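You operate a simulated robot arm through the tools that you are given. There is no shell and no other tool. Be economical: measure what you need, move in short steps, check, and stop when the job is done.

You are at the controls of a simulated robot arm. One attempt, no reset.

TASK
Fetch the blue insert and set it on top of the black adapter.

The check looks at the end state, three seconds after you hand in, the way a careful person would. Anything else that was tipped, shoved, dropped, spilled or broken makes it a failure.

THE ROBOT
A 6-joint arm with a two-finger parallel gripper, fixed in place. Base frame: the origin is at the foot of the arm, x ahead of it, y to its left, z up; the work surface is at about z = 0. Readings come in mm, degrees, newtons and seconds.
With the tool pointing down near the work surface it reaches from about 160 to 420 mm from the base axis. Its first joint turns from -66.0 to 66.0 degrees. Payload 1.57 kg.
The TCP is the grasp point between the finger pads, 30 mm short of the fingertips. In the tool frame z runs along the fingers and y along their closing line. The gripper opens to 80 mm. The fingers are 17 mm wide and 12 mm thick; the gripper's body (40 by 82 mm) begins 80 mm behind the TCP.
Orientation is that of the tool frame in the base frame, as [roll, pitch, yaw] about the fixed x, y, z axes, in that order (R = Rz(yaw) Ry(pitch) Rx(roll)). With the fingers straight down and closing along the base's y, the tool's x points along the base's -x, its y along +y and its z along -z.

THE INTERFACE
- The arm moves only by the tool send_rows. Its argument "motion" is a list of rows, each a list of 7 numbers: the shift along the tool's x, y, z in units of 250 mm (1.0 is 250 mm), then the turn, a rotation vector about the tool's x, y, z in units of 60 degrees (1.0 is 60 degrees), then the finger opening in cm, from 0 to 8. In form: [[x, y, z, ax, ay, az, grip], ...]. A call has 1 to 8 rows; each row is the pose to reach, as a shift and turn from the pose commanded when the call began, along the tool's axes at that moment. A call with a number of a shift or a turn outside -1 to 1 is refused whole. Rows are played at 5 a second. More than 50 mm and 8.6 degrees between two rows, or a gripper value outside its range, and nothing of the call is played. Where a pose cannot be reached the arm comes as near as it can. A force on the tool above 40 N (or 10 N above the force at the start of the call, whichever is more), or a blocked arm, ends the call early, and 0.2 s more pass. The fingers move at their own pace (about 153 mm/s each) and stop on an object; they squeeze with about 23 N. The grip force told is the motor's: it shows also when the fingers shut on nothing. Time passes only in rows, and 0.2 s behind the last, so rows that repeat a pose let the fingers close. It gives the time, the measured TCP pose, the force on the tool (base axes), the opening and the grip force at its end, in the units of the frame above (readings bear some noise).
- Cameras (640 x 400 px; columns grow to the right, rows downward): "scene" is fixed at [33.3, -313, 449.7]; the picture's right is [0.92, -0.39, 0.00], its down [-0.17, -0.41, -0.90] and it looks along [0.35, 0.83, -0.44] (base axes); focal length 302 px, centre (320, 200). "wrist" rides on the gripper at [-32, 0, -78] in the tool frame; the picture's right is [0.00, -1.00, 0.00], its down [0.97, 0.00, -0.24] and it looks along [0.24, 0.00, 0.97] (tool axes); focal length 218 px, centre (320, 200). There is no depth. A picture from a camera that has moved, and an enlarged one, comes with that camera's place and axes in the base frame and with its lens. The place of the scene camera against the robot may be out by one fixed shift of up to 18 mm in any direction.
- capture(camera): a new picture of that camera. It takes no simulated time.
- zoom(camera, box): a new picture of the part [left, top, right, bottom] of that camera's present view, enlarged. It takes no simulated time.
- hand_in(): hands the job in; it is judged then, once.

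Work in short steps. Places have to be worked out from the pictures, the camera data and where the tool is seen: move nearer, look again, correct. Check each grasp and each placing, and mend what went wrong. You have 90 turns and 46 pictures in all, those below and enlarged ones among them. Open the gripper and draw the arm clear of the work before you hand the job in, unless the task says otherwise; then end with one line.

The tools are called after "Emit:" by a JSON object that holds its "method" and its "body". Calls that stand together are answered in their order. send_rows: Moves the arm, as the interface text tells. Its arguments: {"type":"object","properties":{"motion":{"type":"array","items":{"type":"array","items":{"type":"number"}}}},"required":["motion"]} The other tools are called the same way: capture (camera) takes a picture; zoom (camera, box) takes an enlarged picture of a part of a camera's view; hand_in () hands the job in.

At the start:

```text
time_s: 0.0
tcp_pos: [229.3, 6.4, 290.6]
ee_rot: [-180.0, 0.0, 179.9]
force: [0.7, -0.4, -0.1]
finger_gap: 79.9
grasp_force: 0.0
```

scene: 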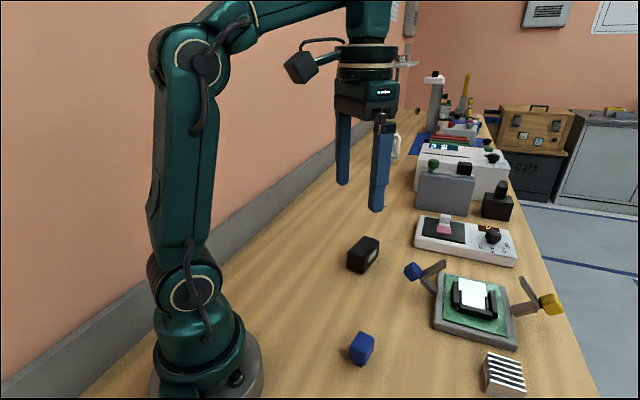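
wrist: 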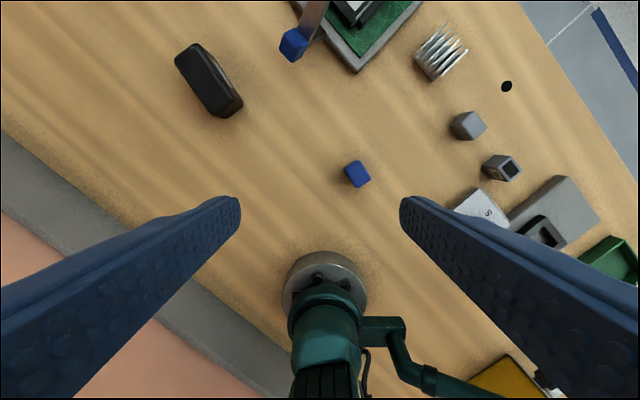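

I see a small blue cube near (217,-54) and a black block near (354,169). I'll zoom in to check which objects these are.

Emit:
{"method": "zoom", "body": {"camera": "scene", "box": [320, 210, 560, 400]}}

Emit:
{"method": "zoom", "body": {"camera": "wrist", "box": [150, 0, 470, 200]}}

Emit:
{"method": "zoom", "body": {"camera": "scene", "box": [380, 60, 560, 270]}}

```text
2.11 times, centred on (440, 305) of scene
camera zoom: at [33.3, -313.0, 449.7], right [0.92, -0.39, 0.0], down [-0.17, -0.41, -0.9], along [0.35, 0.83, -0.44], focal length 636 px, centre (67, -21)
```

zoom: 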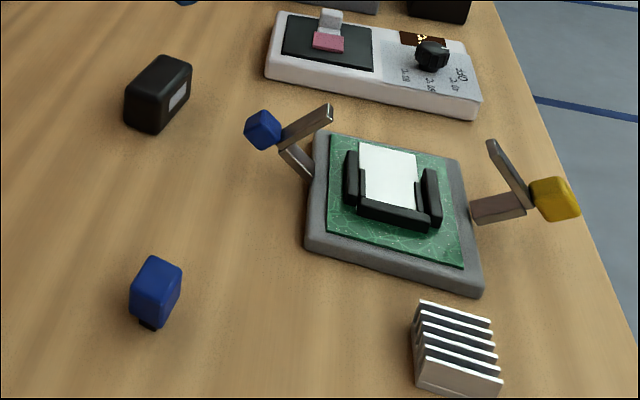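

```text
2.00 times, centred on (310, 100) of wrist
camera zoom: at [261.6, 7.8, 368.7], right [0.0, -1.0, 0.0], down [-0.97, 0.0, 0.24], along [-0.24, 0.0, -0.97], focal length 436 px, centre (340, 400)
```

zoom: 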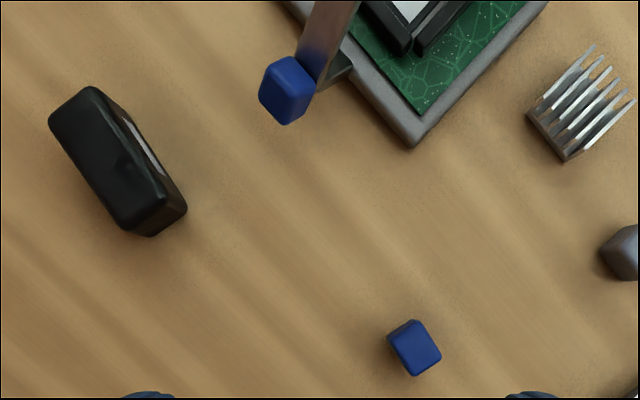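

```text
1.90 times, centred on (470, 165) of scene
camera zoom: at [33.3, -313.0, 449.7], right [0.92, -0.39, 0.0], down [-0.17, -0.41, -0.9], along [0.35, 0.83, -0.44], focal length 576 px, centre (34, 267)
```

zoom: 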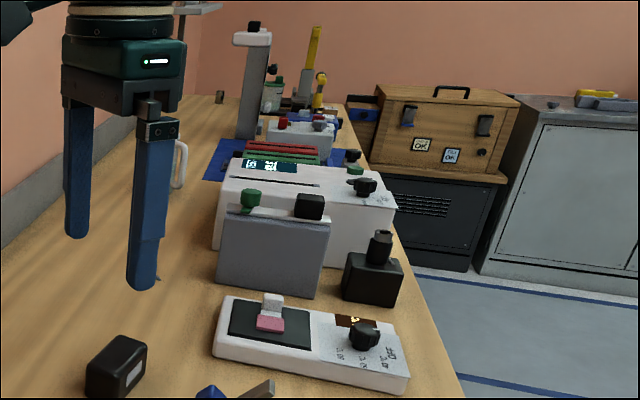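

The black labelled block looks like the adapter, and the small blue block on a dark stem looks like the insert. I'll move above the insert and look down at it.

Emit:
{"method": "send_rows", "body": {"motion": [[0.012, -0.06, 0.14, 0, 0, 0, 8], [0.024, -0.12, 0.28, 0, 0, 0, 8], [0.036, -0.18, 0.42, 0, 0, 0, 8], [0.048, -0.24, 0.56, 0, 0, 0, 8], [0.048, -0.24, 0.56, 0, 0, 0, 8]]}}

Emit:
{"method": "capture", "body": {"camera": "wrist"}}

Emit:
{"method": "zoom", "body": {"camera": "scene", "box": [320, 310, 400, 380]}}

```text
time_s: 1.2
tcp_pos: [216.3, -51.1, 150.3]
ee_rot: [-179.9, 0.0, 180.0]
force: [1.1, 0.5, -0.6]
finger_gap: 79.8
grasp_force: 0.2
```

```text
40 pictures are left
camera wrist: at [250.0, -51.6, 228.8], right [0.0, -1.0, 0.0], down [-0.97, 0.0, 0.24], along [-0.24, 0.0, -0.97], focal length 218 px, centre (320, 200)
```

wrist: 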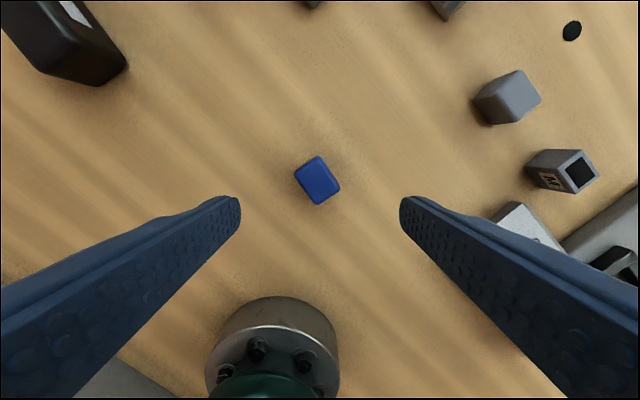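

```text
5.71 times, centred on (360, 345) of scene
camera zoom: at [33.2, -313.0, 449.7], right [0.92, -0.39, 0.0], down [-0.17, -0.41, -0.9], along [0.35, 0.83, -0.44], focal length 1728 px, centre (91, -629)
```

zoom: 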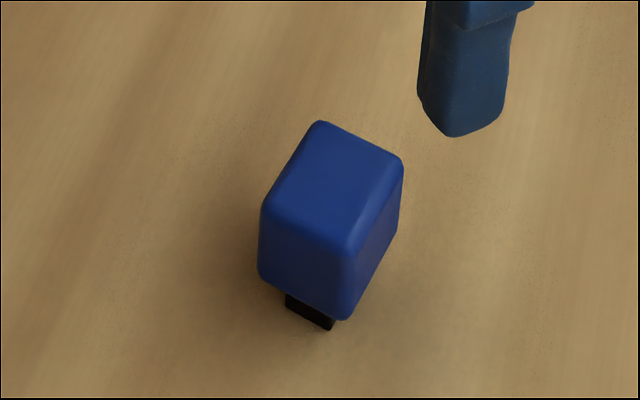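

The insert is at about (221,-49) with its top near z≈38, standing on a narrow stem. I'll zoom the wrist view to get its orientation and size.

Emit:
{"method": "zoom", "body": {"camera": "wrist", "box": [272, 145, 368, 205]}}

```text
6.67 times, centred on (320, 175) of wrist
camera zoom: at [250.0, -51.6, 228.8], right [0.0, -1.0, 0.0], down [-0.97, 0.0, 0.24], along [-0.24, 0.0, -0.97], focal length 1455 px, centre (320, 367)
```

zoom: 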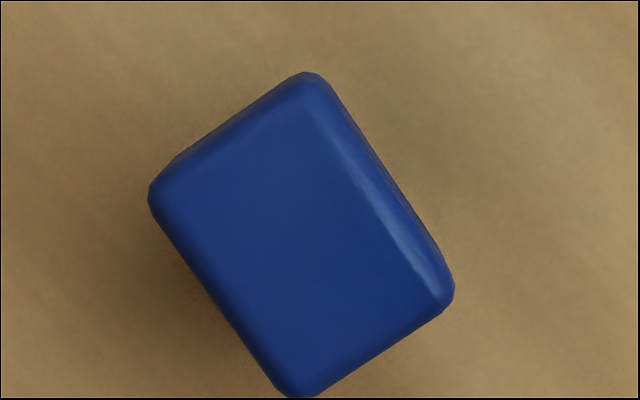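

The insert is about 26×33 mm with its long axis around 37°. I'll turn the tool so it closes across the short side, centre it and check.

Emit:
{"method": "send_rows", "body": {"motion": [[-0.003, 0.002, 0, 0, 0, -0.127, 8], [-0.006, 0.004, 0, 0, 0, -0.254, 8], [-0.01, 0.006, 0.08, 0, 0, -0.38, 8], [-0.014, 0.008, 0.16, 0, 0, -0.507, 8], [-0.016, 0.008, 0.2, 0, 0, -0.633, 8], [-0.016, 0.008, 0.2, 0, 0, -0.633, 8]]}}

Emit:
{"method": "capture", "body": {"camera": "wrist"}}

```text
time_s: 2.6
tcp_pos: [220.7, -50.9, 100.0]
ee_rot: [180.0, 0.1, -141.9]
force: [0.0, -0.6, -0.4]
finger_gap: 80.1
grasp_force: 0.2
```

```text
37 pictures are left
camera wrist: at [246.6, -30.6, 178.7], right [0.62, -0.79, 0.0], down [-0.76, -0.6, 0.24], along [-0.19, -0.15, -0.97], focal length 218 px, centre (320, 200)
```

wrist: 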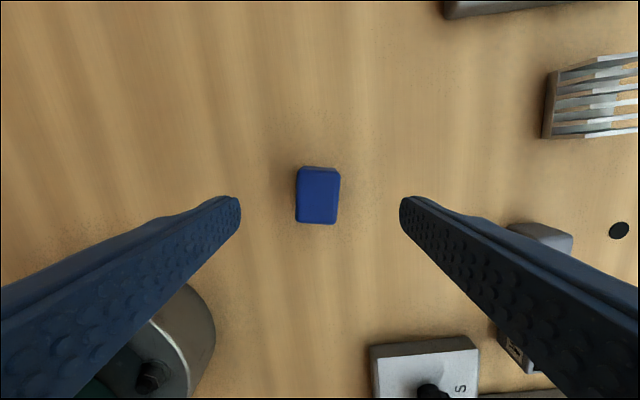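

The tool is aligned and centred within about 1 mm. I'll go down to TCP z≈36 and close.

Emit:
{"method": "send_rows", "body": {"motion": [[0, 0, 0.09, 0, 0, 0, 8], [0, 0, 0.18, 0, 0, 0, 8], [0, 0, 0.256, 0, 0, 0, 8], [0, 0, 0.256, 0, 0, 0, 8], [0, 0, 0.256, 0, 0, 0, 5], [0, 0, 0.256, 0, 0, 0, 1], [0, 0, 0.256, 0, 0, 0, 1], [0, 0, 0.256, 0, 0, 0, 1]]}}

Emit:
{"method": "zoom", "body": {"camera": "scene", "box": [300, 280, 430, 390]}}

```text
time_s: 4.4
tcp_pos: [221.5, -50.4, 35.1]
ee_rot: [-180.0, 0.0, -141.9]
force: [0.1, 0.2, 0.4]
finger_gap: 27.2
grasp_force: 22.5
```

```text
3.64 times, centred on (365, 335) of scene
camera zoom: at [33.3, -313.0, 449.7], right [0.92, -0.39, 0.0], down [-0.17, -0.41, -0.9], along [0.35, 0.83, -0.44], focal length 1099 px, centre (156, -291)
```

zoom: 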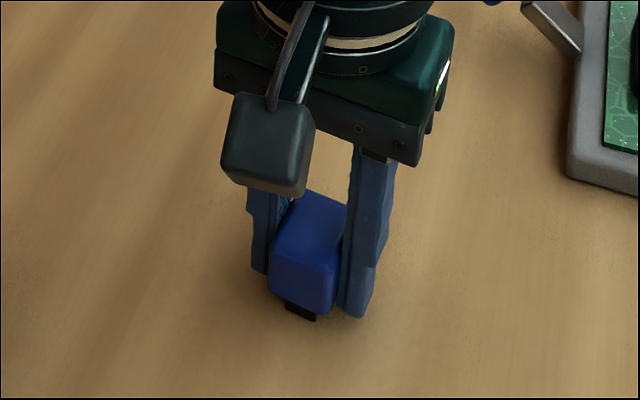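

The fingers hold the insert with a 27 mm gap. I'll lift it straight up.

Emit:
{"method": "send_rows", "body": {"motion": [[0, 0, -0.04, 0, 0, 0, 1], [0, 0, -0.16, 0, 0, 0, 1], [0, 0, -0.32, 0, 0, 0, 1], [0, 0, -0.48, 0, 0, 0, 1], [0, 0, -0.56, 0, 0, 0, 1], [0, 0, -0.56, 0, 0, 0, 1]]}}

Emit:
{"method": "capture", "body": {"camera": "scene"}}

Emit:
{"method": "capture", "body": {"camera": "wrist"}}

```text
time_s: 5.8
tcp_pos: [220.3, -49.3, 176.4]
ee_rot: [-180.0, 0.0, -142.0]
force: [0.7, 0.0, -0.4]
finger_gap: 10.1
grasp_force: 0.0
```

```text
35 pictures are left
```

scene: 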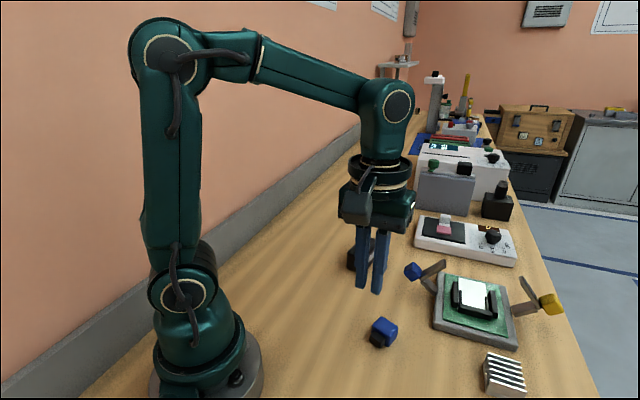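

```text
34 pictures are left
camera wrist: at [246.6, -30.1, 255.2], right [0.62, -0.79, 0.0], down [-0.77, -0.6, 0.24], along [-0.19, -0.15, -0.97], focal length 218 px, centre (320, 200)
```

wrist: 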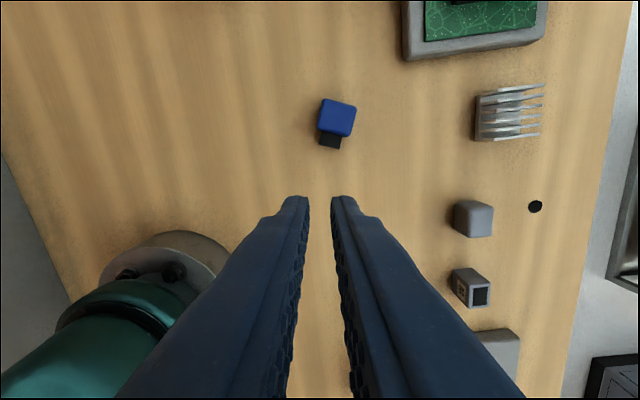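

The insert slipped out during the lift and now lies on its side. I'll look closely at how it lies.

Emit:
{"method": "zoom", "body": {"camera": "scene", "box": [344, 300, 424, 360]}}

Emit:
{"method": "zoom", "body": {"camera": "wrist", "box": [288, 85, 384, 160]}}

```text
6.67 times, centred on (384, 330) of scene
camera zoom: at [33.2, -313.0, 449.7], right [0.92, -0.39, 0.0], down [-0.17, -0.41, -0.9], along [0.35, 0.83, -0.44], focal length 2016 px, centre (-107, -667)
```

zoom: 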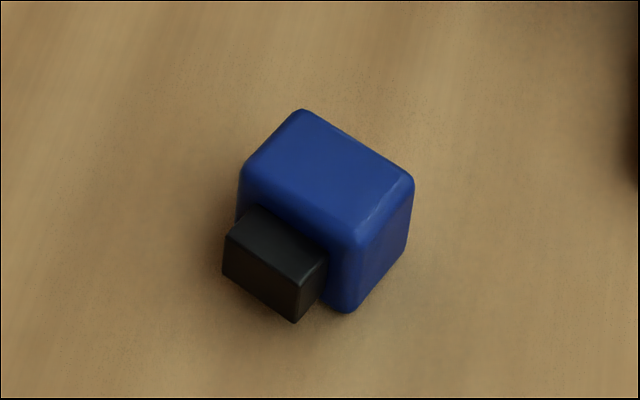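

```text
5.33 times, centred on (336, 122) of wrist
camera zoom: at [246.6, -30.1, 255.2], right [0.62, -0.79, 0.0], down [-0.77, -0.6, 0.24], along [-0.19, -0.15, -0.97], focal length 1164 px, centre (235, 613)
```

zoom: 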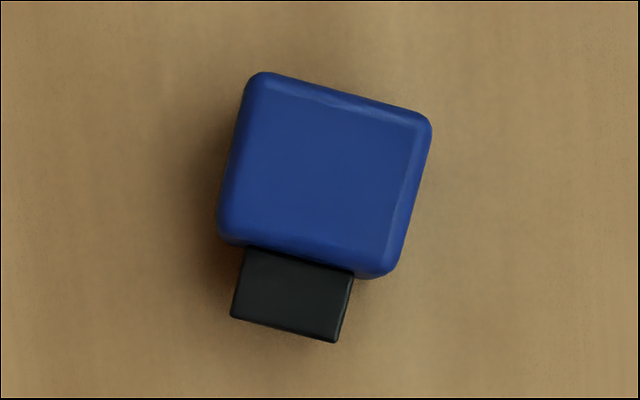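

The insert now lies flat at about (277,-26), with the stem pointing back along ~208°. I'll line up above it with the fingers open and check.

Emit:
{"method": "send_rows", "body": {"motion": [[-0.08, -0.02, 0, 0, 0, 0.06, 5], [-0.16, -0.045, 0.04, 0, 0, 0.12, 8], [-0.234, -0.064, 0.12, 0, 0, 0.167, 8], [-0.234, -0.064, 0.28, 0, 0, 0.167, 8], [-0.234, -0.064, 0.38, 0, 0, 0.167, 8], [-0.234, -0.064, 0.38, 0, 0, 0.167, 8]]}}

Emit:
{"method": "capture", "body": {"camera": "wrist"}}

Emit:
{"method": "zoom", "body": {"camera": "scene", "box": [330, 225, 400, 285]}}

```text
time_s: 7.2
tcp_pos: [277.9, -26.3, 80.9]
ee_rot: [180.0, 0.0, -151.9]
force: [-0.1, 0.7, 0.3]
finger_gap: 79.8
grasp_force: 0.0
```

```text
31 pictures are left
camera wrist: at [306.1, -11.4, 159.5], right [0.47, -0.88, 0.0], down [-0.86, -0.46, 0.24], along [-0.21, -0.11, -0.97], focal length 218 px, centre (320, 200)
```

wrist: 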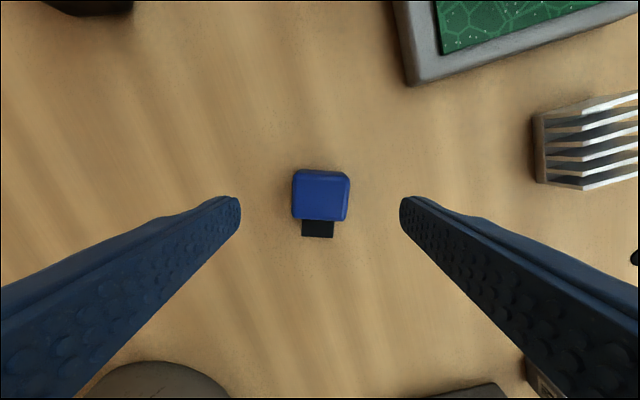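

```text
6.67 times, centred on (365, 255) of scene
camera zoom: at [33.3, -313.0, 449.7], right [0.92, -0.39, 0.0], down [-0.17, -0.41, -0.9], along [0.35, 0.83, -0.44], focal length 2016 px, centre (20, -167)
```

zoom: 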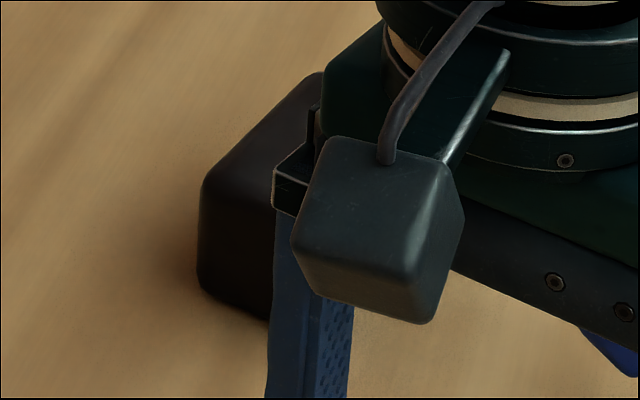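

The tool is centred and aligned on the insert. I'll go down until the fingertips are about 2 mm above the table and close.

Emit:
{"method": "send_rows", "body": {"motion": [[0, 0, 0.1, 0, 0, 0, 8], [0, 0, 0.18, 0, 0, 0, 8], [0, 0, 0.195, 0, 0, 0, 8], [0, 0, 0.195, 0, 0, 0, 5], [0, 0, 0.195, 0, 0, 0, 2], [0, 0, 0.195, 0, 0, 0, 0], [0, 0, 0.195, 0, 0, 0, 0], [0, 0, 0.195, 0, 0, 0, 0]]}}

Emit:
{"method": "zoom", "body": {"camera": "scene", "box": [340, 260, 440, 350]}}

```text
time_s: 9.0
tcp_pos: [276.6, -26.1, 32.1]
ee_rot: [-180.0, 0.1, -151.9]
force: [-0.2, -0.2, 1.0]
finger_gap: 35.1
grasp_force: 22.9
```

```text
4.44 times, centred on (390, 305) of scene
camera zoom: at [33.3, -313.0, 449.7], right [0.92, -0.39, 0.0], down [-0.17, -0.41, -0.9], along [0.35, 0.83, -0.44], focal length 1344 px, centre (9, -267)
```

zoom: 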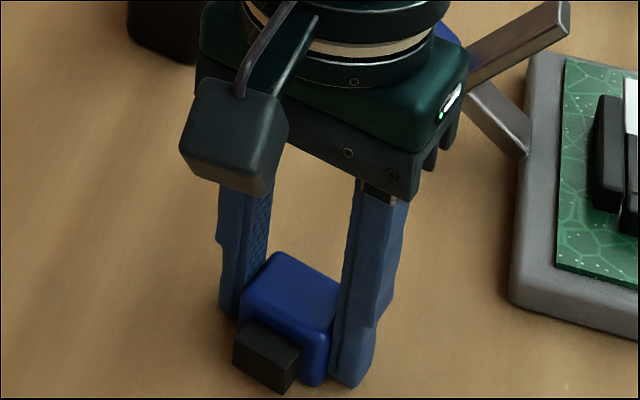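

It's gripped with a 35 mm gap. I'll lift slowly by 10 mm and check that the grip holds.

Emit:
{"method": "send_rows", "body": {"motion": [[0, 0, -0.005, 0, 0, 0, 0], [0, 0, -0.012, 0, 0, 0, 0], [0, 0, -0.02, 0, 0, 0, 0], [0, 0, -0.03, 0, 0, 0, 0], [0, 0, -0.04, 0, 0, 0, 0], [0, 0, -0.04, 0, 0, 0, 0]]}}

Emit:
{"method": "zoom", "body": {"camera": "scene", "box": [340, 260, 440, 350]}}

```text
time_s: 10.4
tcp_pos: [277.0, -27.4, 42.6]
ee_rot: [-179.9, 0.1, -152.1]
force: [0.6, 0.2, 0.1]
finger_gap: 34.7
grasp_force: 23.1
```

```text
4.44 times, centred on (390, 305) of scene
camera zoom: at [33.3, -313.0, 449.7], right [0.92, -0.39, 0.0], down [-0.17, -0.41, -0.9], along [0.35, 0.83, -0.44], focal length 1344 px, centre (9, -267)
```

zoom: 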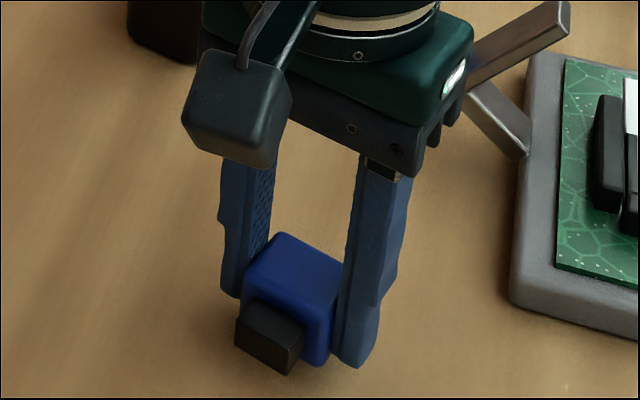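

The grip holds and the insert has lifted. I'll keep raising it slowly.

Emit:
{"method": "send_rows", "body": {"motion": [[0, 0, -0.03, 0, 0, 0, 0], [0, 0, -0.07, 0, 0, 0, 0], [0, 0, -0.12, 0, 0, 0, 0], [0, 0, -0.17, 0, 0, 0, 0], [0, 0, -0.22, 0, 0, 0, 0], [0, 0, -0.27, 0, 0, 0, 0], [0, 0, -0.3, 0, 0, 0, 0], [0, 0, -0.3, 0, 0, 0, 0]]}}

Emit:
{"method": "capture", "body": {"camera": "scene"}}

Emit:
{"method": "capture", "body": {"camera": "wrist"}}

```text
time_s: 12.2
tcp_pos: [277.9, -26.3, 117.4]
ee_rot: [-179.9, 0.0, -152.0]
force: [1.0, -0.1, -0.6]
finger_gap: 34.6
grasp_force: 22.9
```

```text
27 pictures are left
```

scene: 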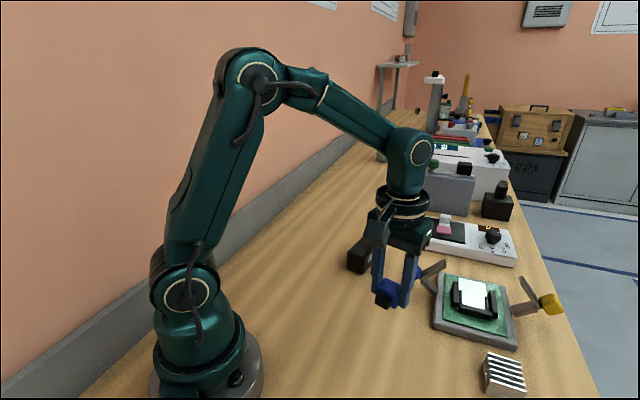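

```text
26 pictures are left
camera wrist: at [306.0, -12.3, 196.1], right [0.47, -0.88, 0.0], down [-0.86, -0.46, 0.24], along [-0.21, -0.11, -0.97], focal length 218 px, centre (320, 200)
```

wrist: 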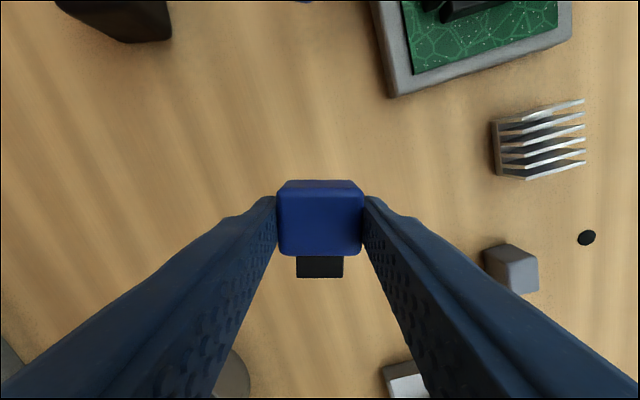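

The insert is held firmly, stem toward the base. I'll move near the adapter at a safe height to look at it.

Emit:
{"method": "send_rows", "body": {"motion": [[0, 0, -0.1, 0, 0, 0, 0], [-0.06, 0.07, -0.2, 0, 0, 0, 0], [-0.14, 0.16, -0.2, 0, 0, 0, 0], [-0.22, 0.25, -0.2, 0, 0, 0, 0], [-0.3, 0.34, -0.2, 0, 0, 0, 0], [-0.35, 0.4, -0.2, 0, 0, 0, 0], [-0.368, 0.42, -0.2, 0, 0, 0, 0], [-0.368, 0.42, -0.2, 0, 0, 0, 0]]}}

Emit:
{"method": "capture", "body": {"camera": "wrist"}}

Emit:
{"method": "capture", "body": {"camera": "scene"}}

```text
time_s: 14.0
tcp_pos: [308.7, 109.4, 167.1]
ee_rot: [179.9, 0.0, -151.9]
force: [0.1, 0.2, 0.2]
finger_gap: 34.8
grasp_force: 23.1
```

```text
25 pictures are left
camera wrist: at [337.2, 124.1, 245.4], right [0.47, -0.88, 0.0], down [-0.86, -0.45, 0.24], along [-0.21, -0.11, -0.97], focal length 218 px, centre (320, 200)
```

wrist: 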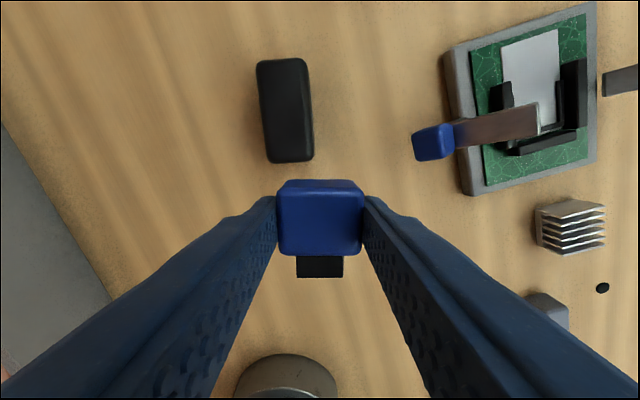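

```text
24 pictures are left
```

scene: 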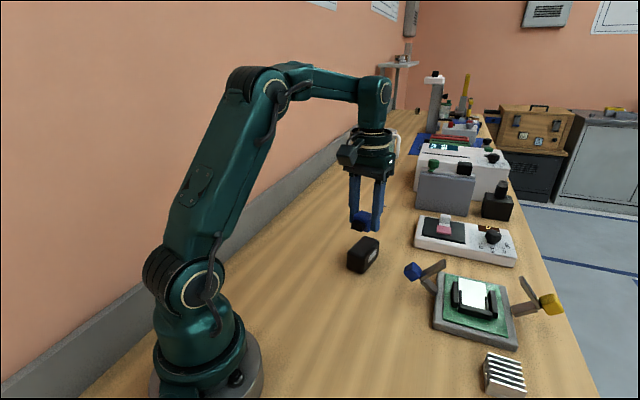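

Emit:
{"method": "zoom", "body": {"camera": "wrist", "box": [220, 40, 380, 180]}}

Emit:
{"method": "zoom", "body": {"camera": "scene", "box": [330, 200, 400, 285]}}

```text
2.86 times, centred on (300, 110) of wrist
camera zoom: at [337.2, 124.1, 245.4], right [0.47, -0.88, 0.0], down [-0.86, -0.45, 0.24], along [-0.21, -0.11, -0.97], focal length 624 px, centre (377, 457)
```

zoom: 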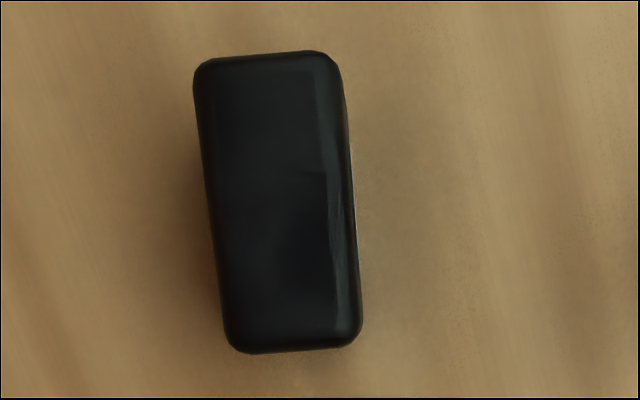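

```text
4.71 times, centred on (365, 242) of scene
camera zoom: at [33.3, -313.0, 449.7], right [0.92, -0.39, 0.0], down [-0.17, -0.41, -0.9], along [0.35, 0.83, -0.44], focal length 1423 px, centre (108, 0)
```

zoom: 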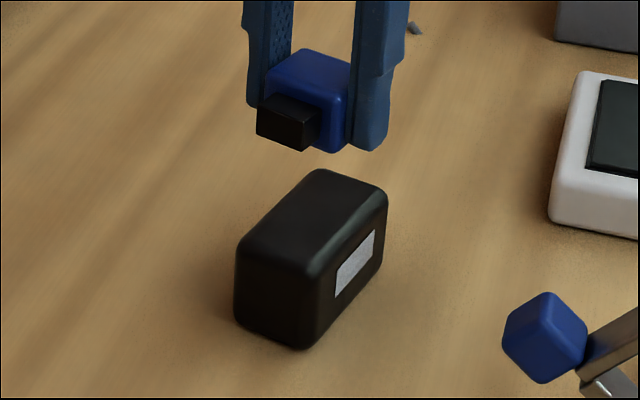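

The adapter is about 81×40 mm with a flat top at z≈35, centred near (348,166), and it is nearly aligned with the tool. I'll move over it and stop about 18 mm above contact to check.

Emit:
{"method": "send_rows", "body": {"motion": [[-0.06, 0.03, 0, 0, 0, 0, 0], [-0.13, 0.07, 0, 0, 0, 0, 0], [-0.2, 0.105, 0, 0, 0, 0, 0], [-0.246, 0.128, 0, 0, 0, 0, 0], [-0.246, 0.128, 0.1, 0, 0, 0, 0], [-0.246, 0.128, 0.2, 0, 0, 0, 0], [-0.246, 0.128, 0.328, 0, 0, 0, 0], [-0.246, 0.128, 0.328, 0, 0, 0, 0]]}}

Emit:
{"method": "capture", "body": {"camera": "wrist"}}

Emit:
{"method": "zoom", "body": {"camera": "scene", "box": [330, 200, 410, 285]}}

```text
time_s: 15.8
tcp_pos: [348.2, 167.2, 84.8]
ee_rot: [180.0, -0.1, -151.9]
force: [0.4, -1.0, 0.5]
finger_gap: 34.9
grasp_force: 23.1
```

```text
21 pictures are left
camera wrist: at [376.8, 182.2, 163.9], right [0.47, -0.88, 0.0], down [-0.86, -0.46, 0.24], along [-0.21, -0.11, -0.97], focal length 218 px, centre (320, 200)
```

wrist: 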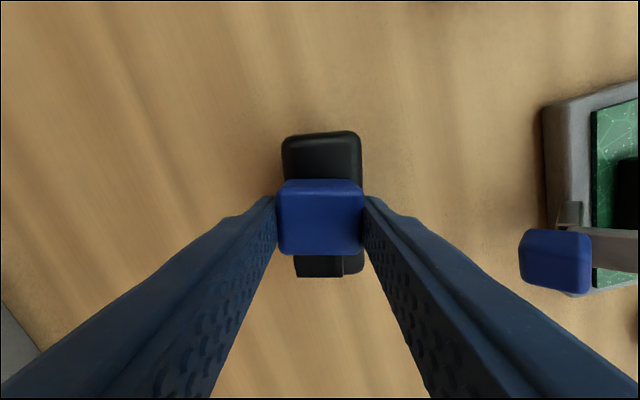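

```text
4.71 times, centred on (370, 242) of scene
camera zoom: at [33.3, -313.0, 449.7], right [0.92, -0.39, 0.0], down [-0.17, -0.41, -0.9], along [0.35, 0.83, -0.44], focal length 1423 px, centre (85, 0)
```

zoom: 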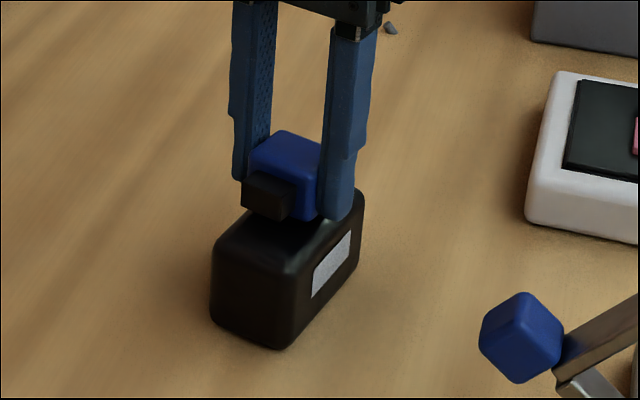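

Lateral alignment looks good. I'll go down slowly to just above the expected contact height of TCP z≈67.

Emit:
{"method": "send_rows", "body": {"motion": [[0, 0, 0.02, 0, 0, 0, 0], [0, 0, 0.036, 0, 0, 0, 0], [0, 0, 0.048, 0, 0, 0, 0], [0, 0, 0.056, 0, 0, 0, 0], [0, 0, 0.062, 0, 0, 0, 0], [0, 0, 0.062, 0, 0, 0, 0]]}}

Emit:
{"method": "zoom", "body": {"camera": "scene", "box": [340, 225, 400, 280]}}

```text
time_s: 16.5
tcp_pos: [349.0, 166.1, 79.0]
ee_rot: [-180.0, 0.4, -152.0]
force: [-0.7, 0.3, 3.7]
finger_gap: 34.8
grasp_force: 23.4
stopped in row 3: the force on the tool passed its limit (the readings are from after the stop); the commanded pose is now the measured one
```

```text
7.27 times, centred on (370, 252) of scene
camera zoom: at [33.2, -313.0, 449.7], right [0.92, -0.39, 0.0], down [-0.17, -0.41, -0.9], along [0.35, 0.83, -0.44], focal length 2199 px, centre (-44, -182)
```

zoom: 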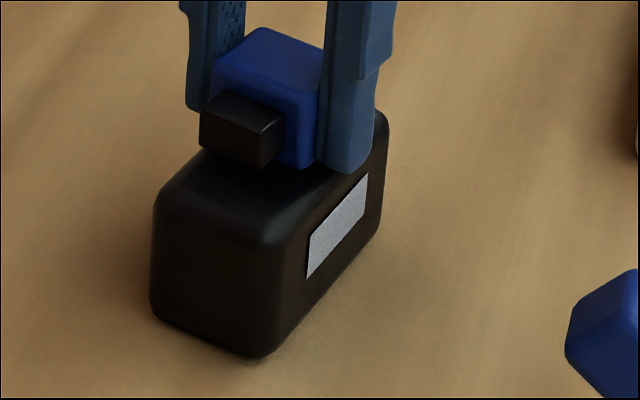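

Contact came at TCP z≈79, so the adapter is a bit taller than I estimated. I'll press 1 mm more to confirm the insert is seated.

Emit:
{"method": "send_rows", "body": {"motion": [[0, 0, 0.002, 0, 0, 0, 0], [0, 0, 0.004, 0, 0, 0, 0], [0, 0, 0.004, 0, 0, 0, 0]]}}

Emit:
{"method": "capture", "body": {"camera": "wrist"}}

```text
time_s: 17.3
tcp_pos: [348.9, 165.8, 79.4]
ee_rot: [179.9, 0.4, -151.9]
force: [-9.5, -2.4, 30.4]
finger_gap: 34.4
grasp_force: 23.3
```

```text
18 pictures are left
camera wrist: at [377.5, 182.0, 158.7], right [0.47, -0.88, 0.0], down [-0.86, -0.46, 0.23], along [-0.21, -0.11, -0.97], focal length 218 px, centre (320, 200)
```

wrist: 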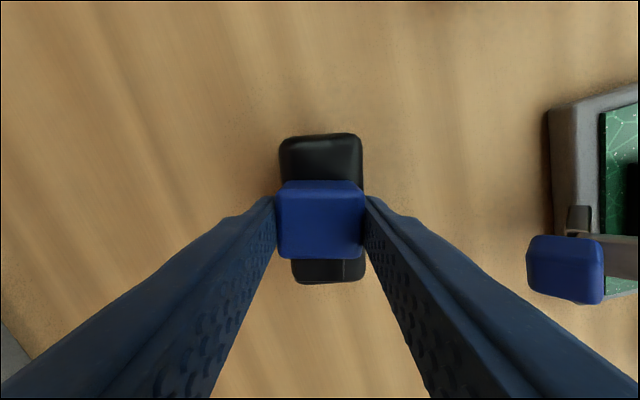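

It's firmly seated at 30 N. I'll ease up about 1 mm to unload the contact, then open the fingers.

Emit:
{"method": "send_rows", "body": {"motion": [[0, 0, -0.003, 0, 0, 0, 0], [0, 0, -0.004, 0, 0, 0, 0], [0, 0, -0.004, 0, 0, 0, 0]]}}

Emit:
{"method": "zoom", "body": {"camera": "scene", "box": [340, 225, 400, 280]}}

```text
time_s: 18.1
tcp_pos: [348.2, 166.5, 79.7]
ee_rot: [-180.0, 0.4, -152.0]
force: [-2.7, -0.9, 20.4]
finger_gap: 34.6
grasp_force: 23.3
```

```text
7.27 times, centred on (370, 252) of scene
camera zoom: at [33.2, -313.1, 449.7], right [0.92, -0.39, 0.0], down [-0.17, -0.41, -0.9], along [0.35, 0.83, -0.44], focal length 2199 px, centre (-44, -182)
```

zoom: 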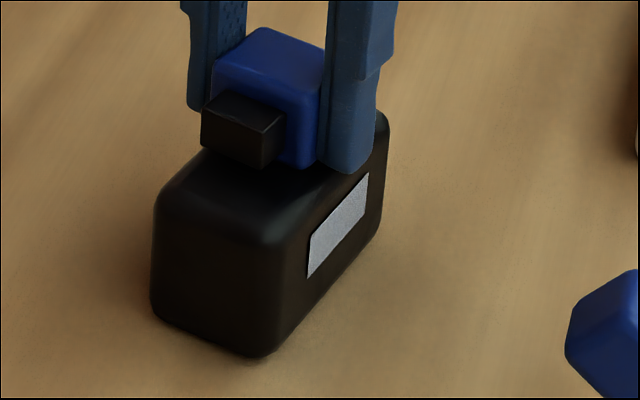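

There's still 20 N of preload. I'll ease up another 1.5 mm.

Emit:
{"method": "send_rows", "body": {"motion": [[0, 0, -0.003, 0, 0, 0, 0], [0, 0, -0.006, 0, 0, 0, 0], [0, 0, -0.006, 0, 0, 0, 0]]}}

```text
time_s: 18.9
tcp_pos: [349.0, 165.7, 80.6]
ee_rot: [-180.0, 0.2, -152.1]
force: [-0.8, 0.1, 0.2]
finger_gap: 35.0
grasp_force: 23.0
```

The contact is unloaded and the insert is within a fraction of a millimetre of the surface. I'll open gently.

Emit:
{"method": "send_rows", "body": {"motion": [[0, 0, 0.001, 0, 0, 0, 3.4], [0, 0, 0.001, 0, 0, 0, 3.7], [0, 0, 0.001, 0, 0, 0, 4.0], [0, 0, 0.001, 0, 0, 0, 4.5], [0, 0, 0.001, 0, 0, 0, 5.2], [0, 0, 0.001, 0, 0, 0, 5.2]]}}

Emit:
{"method": "zoom", "body": {"camera": "scene", "box": [340, 225, 400, 280]}}

Emit:
{"method": "capture", "body": {"camera": "wrist"}}

```text
time_s: 20.3
tcp_pos: [348.6, 165.6, 80.7]
ee_rot: [-180.0, 0.3, -152.0]
force: [-0.2, 0.2, 0.0]
finger_gap: 52.0
grasp_force: 0.0
```

```text
7.27 times, centred on (370, 252) of scene
camera zoom: at [33.3, -313.0, 449.7], right [0.92, -0.39, 0.0], down [-0.17, -0.41, -0.9], along [0.35, 0.83, -0.44], focal length 2199 px, centre (-44, -182)
```

zoom: 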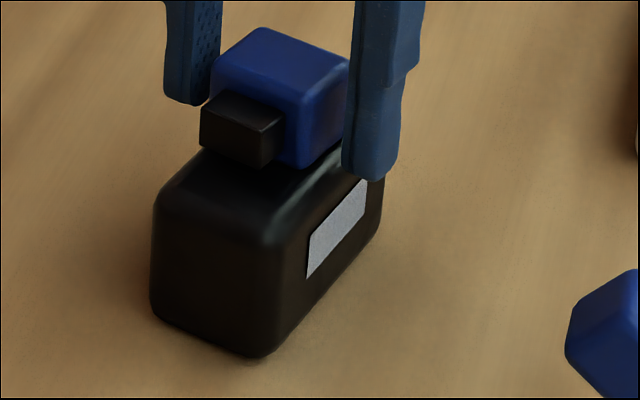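

```text
15 pictures are left
camera wrist: at [377.6, 181.9, 159.8], right [0.47, -0.88, 0.0], down [-0.86, -0.46, 0.23], along [-0.21, -0.11, -0.97], focal length 218 px, centre (320, 200)
```

wrist: 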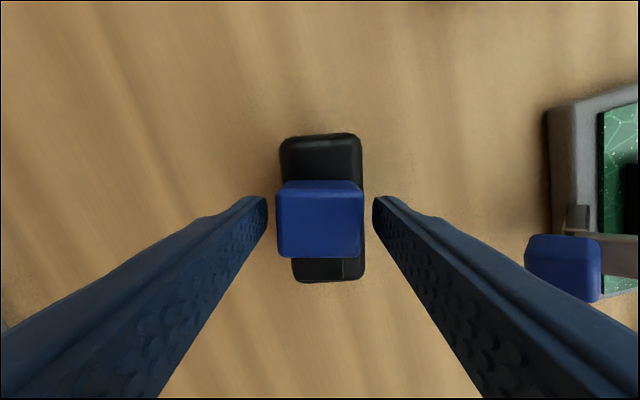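

The insert rests stably on the adapter. I'll raise the arm straight up and retract it clear.

Emit:
{"method": "send_rows", "body": {"motion": [[0, 0, -0.04, 0, 0, 0, 5.2], [0, 0, -0.14, 0, 0, 0, 5.5], [0, 0, -0.28, 0, 0, 0, 6], [0, 0, -0.42, 0, 0, 0, 6], [0.1, 0, -0.5, 0, 0, 0, 6], [0.25, 0, -0.5, 0, 0, 0, 6], [0.4, 0, -0.5, 0, 0, 0, 6], [0.4, 0, -0.5, 0, 0, 0, 6]]}}

Emit:
{"method": "capture", "body": {"camera": "scene"}}

Emit:
{"method": "zoom", "body": {"camera": "scene", "box": [340, 225, 400, 280]}}

Emit:
{"method": "capture", "body": {"camera": "wrist"}}

```text
time_s: 22.1
tcp_pos: [260.3, 120.5, 205.8]
ee_rot: [179.9, 0.4, -152.0]
force: [0.6, -0.1, -0.2]
finger_gap: 60.1
grasp_force: 0.0
out of reach, approached as far as the arm can: row 4
```

```text
14 pictures are left
```

scene: 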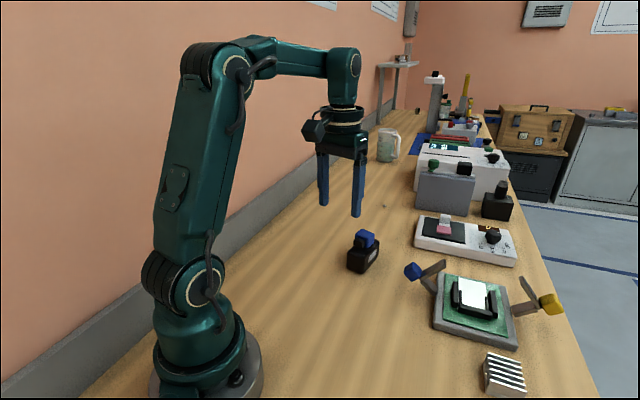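

```text
7.27 times, centred on (370, 252) of scene
camera zoom: at [33.2, -313.0, 449.7], right [0.92, -0.39, 0.0], down [-0.17, -0.41, -0.9], along [0.35, 0.83, -0.44], focal length 2199 px, centre (-44, -182)
```

zoom: 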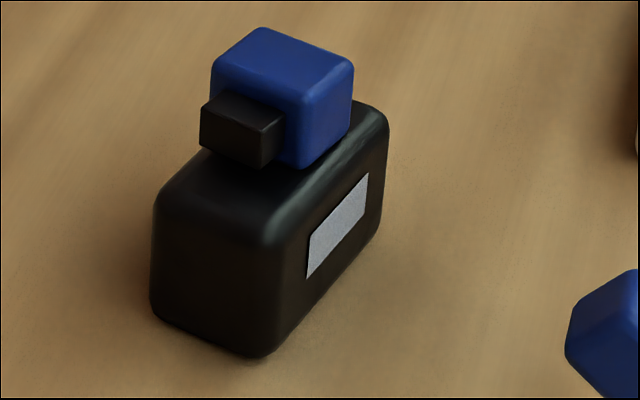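

```text
12 pictures are left
camera wrist: at [288.2, 134.9, 284.5], right [0.47, -0.88, 0.0], down [-0.86, -0.46, 0.23], along [-0.21, -0.11, -0.97], focal length 218 px, centre (320, 200)
```

wrist: 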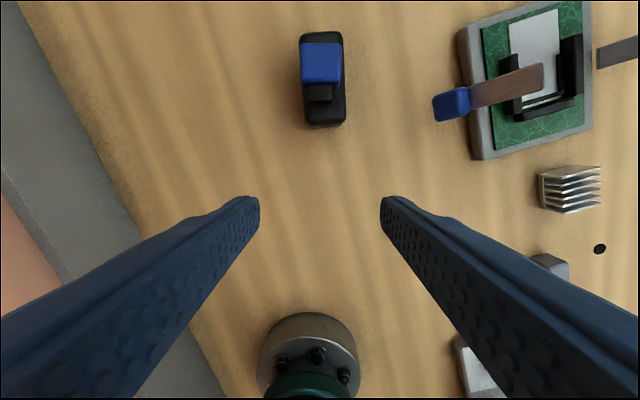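

The insert sits flat and steady on the adapter, nothing else has been disturbed, and the arm is clear, so I'm handing in.

Emit:
{"method": "hand_in", "body": {}}

```text
The job is handed in.
```

The blue insert is resting on top of the black adapter, but it lies on its side rather than standing on its stem: it slipped from the gripper on the first lift and tipped over, and I placed it that way on the second try.
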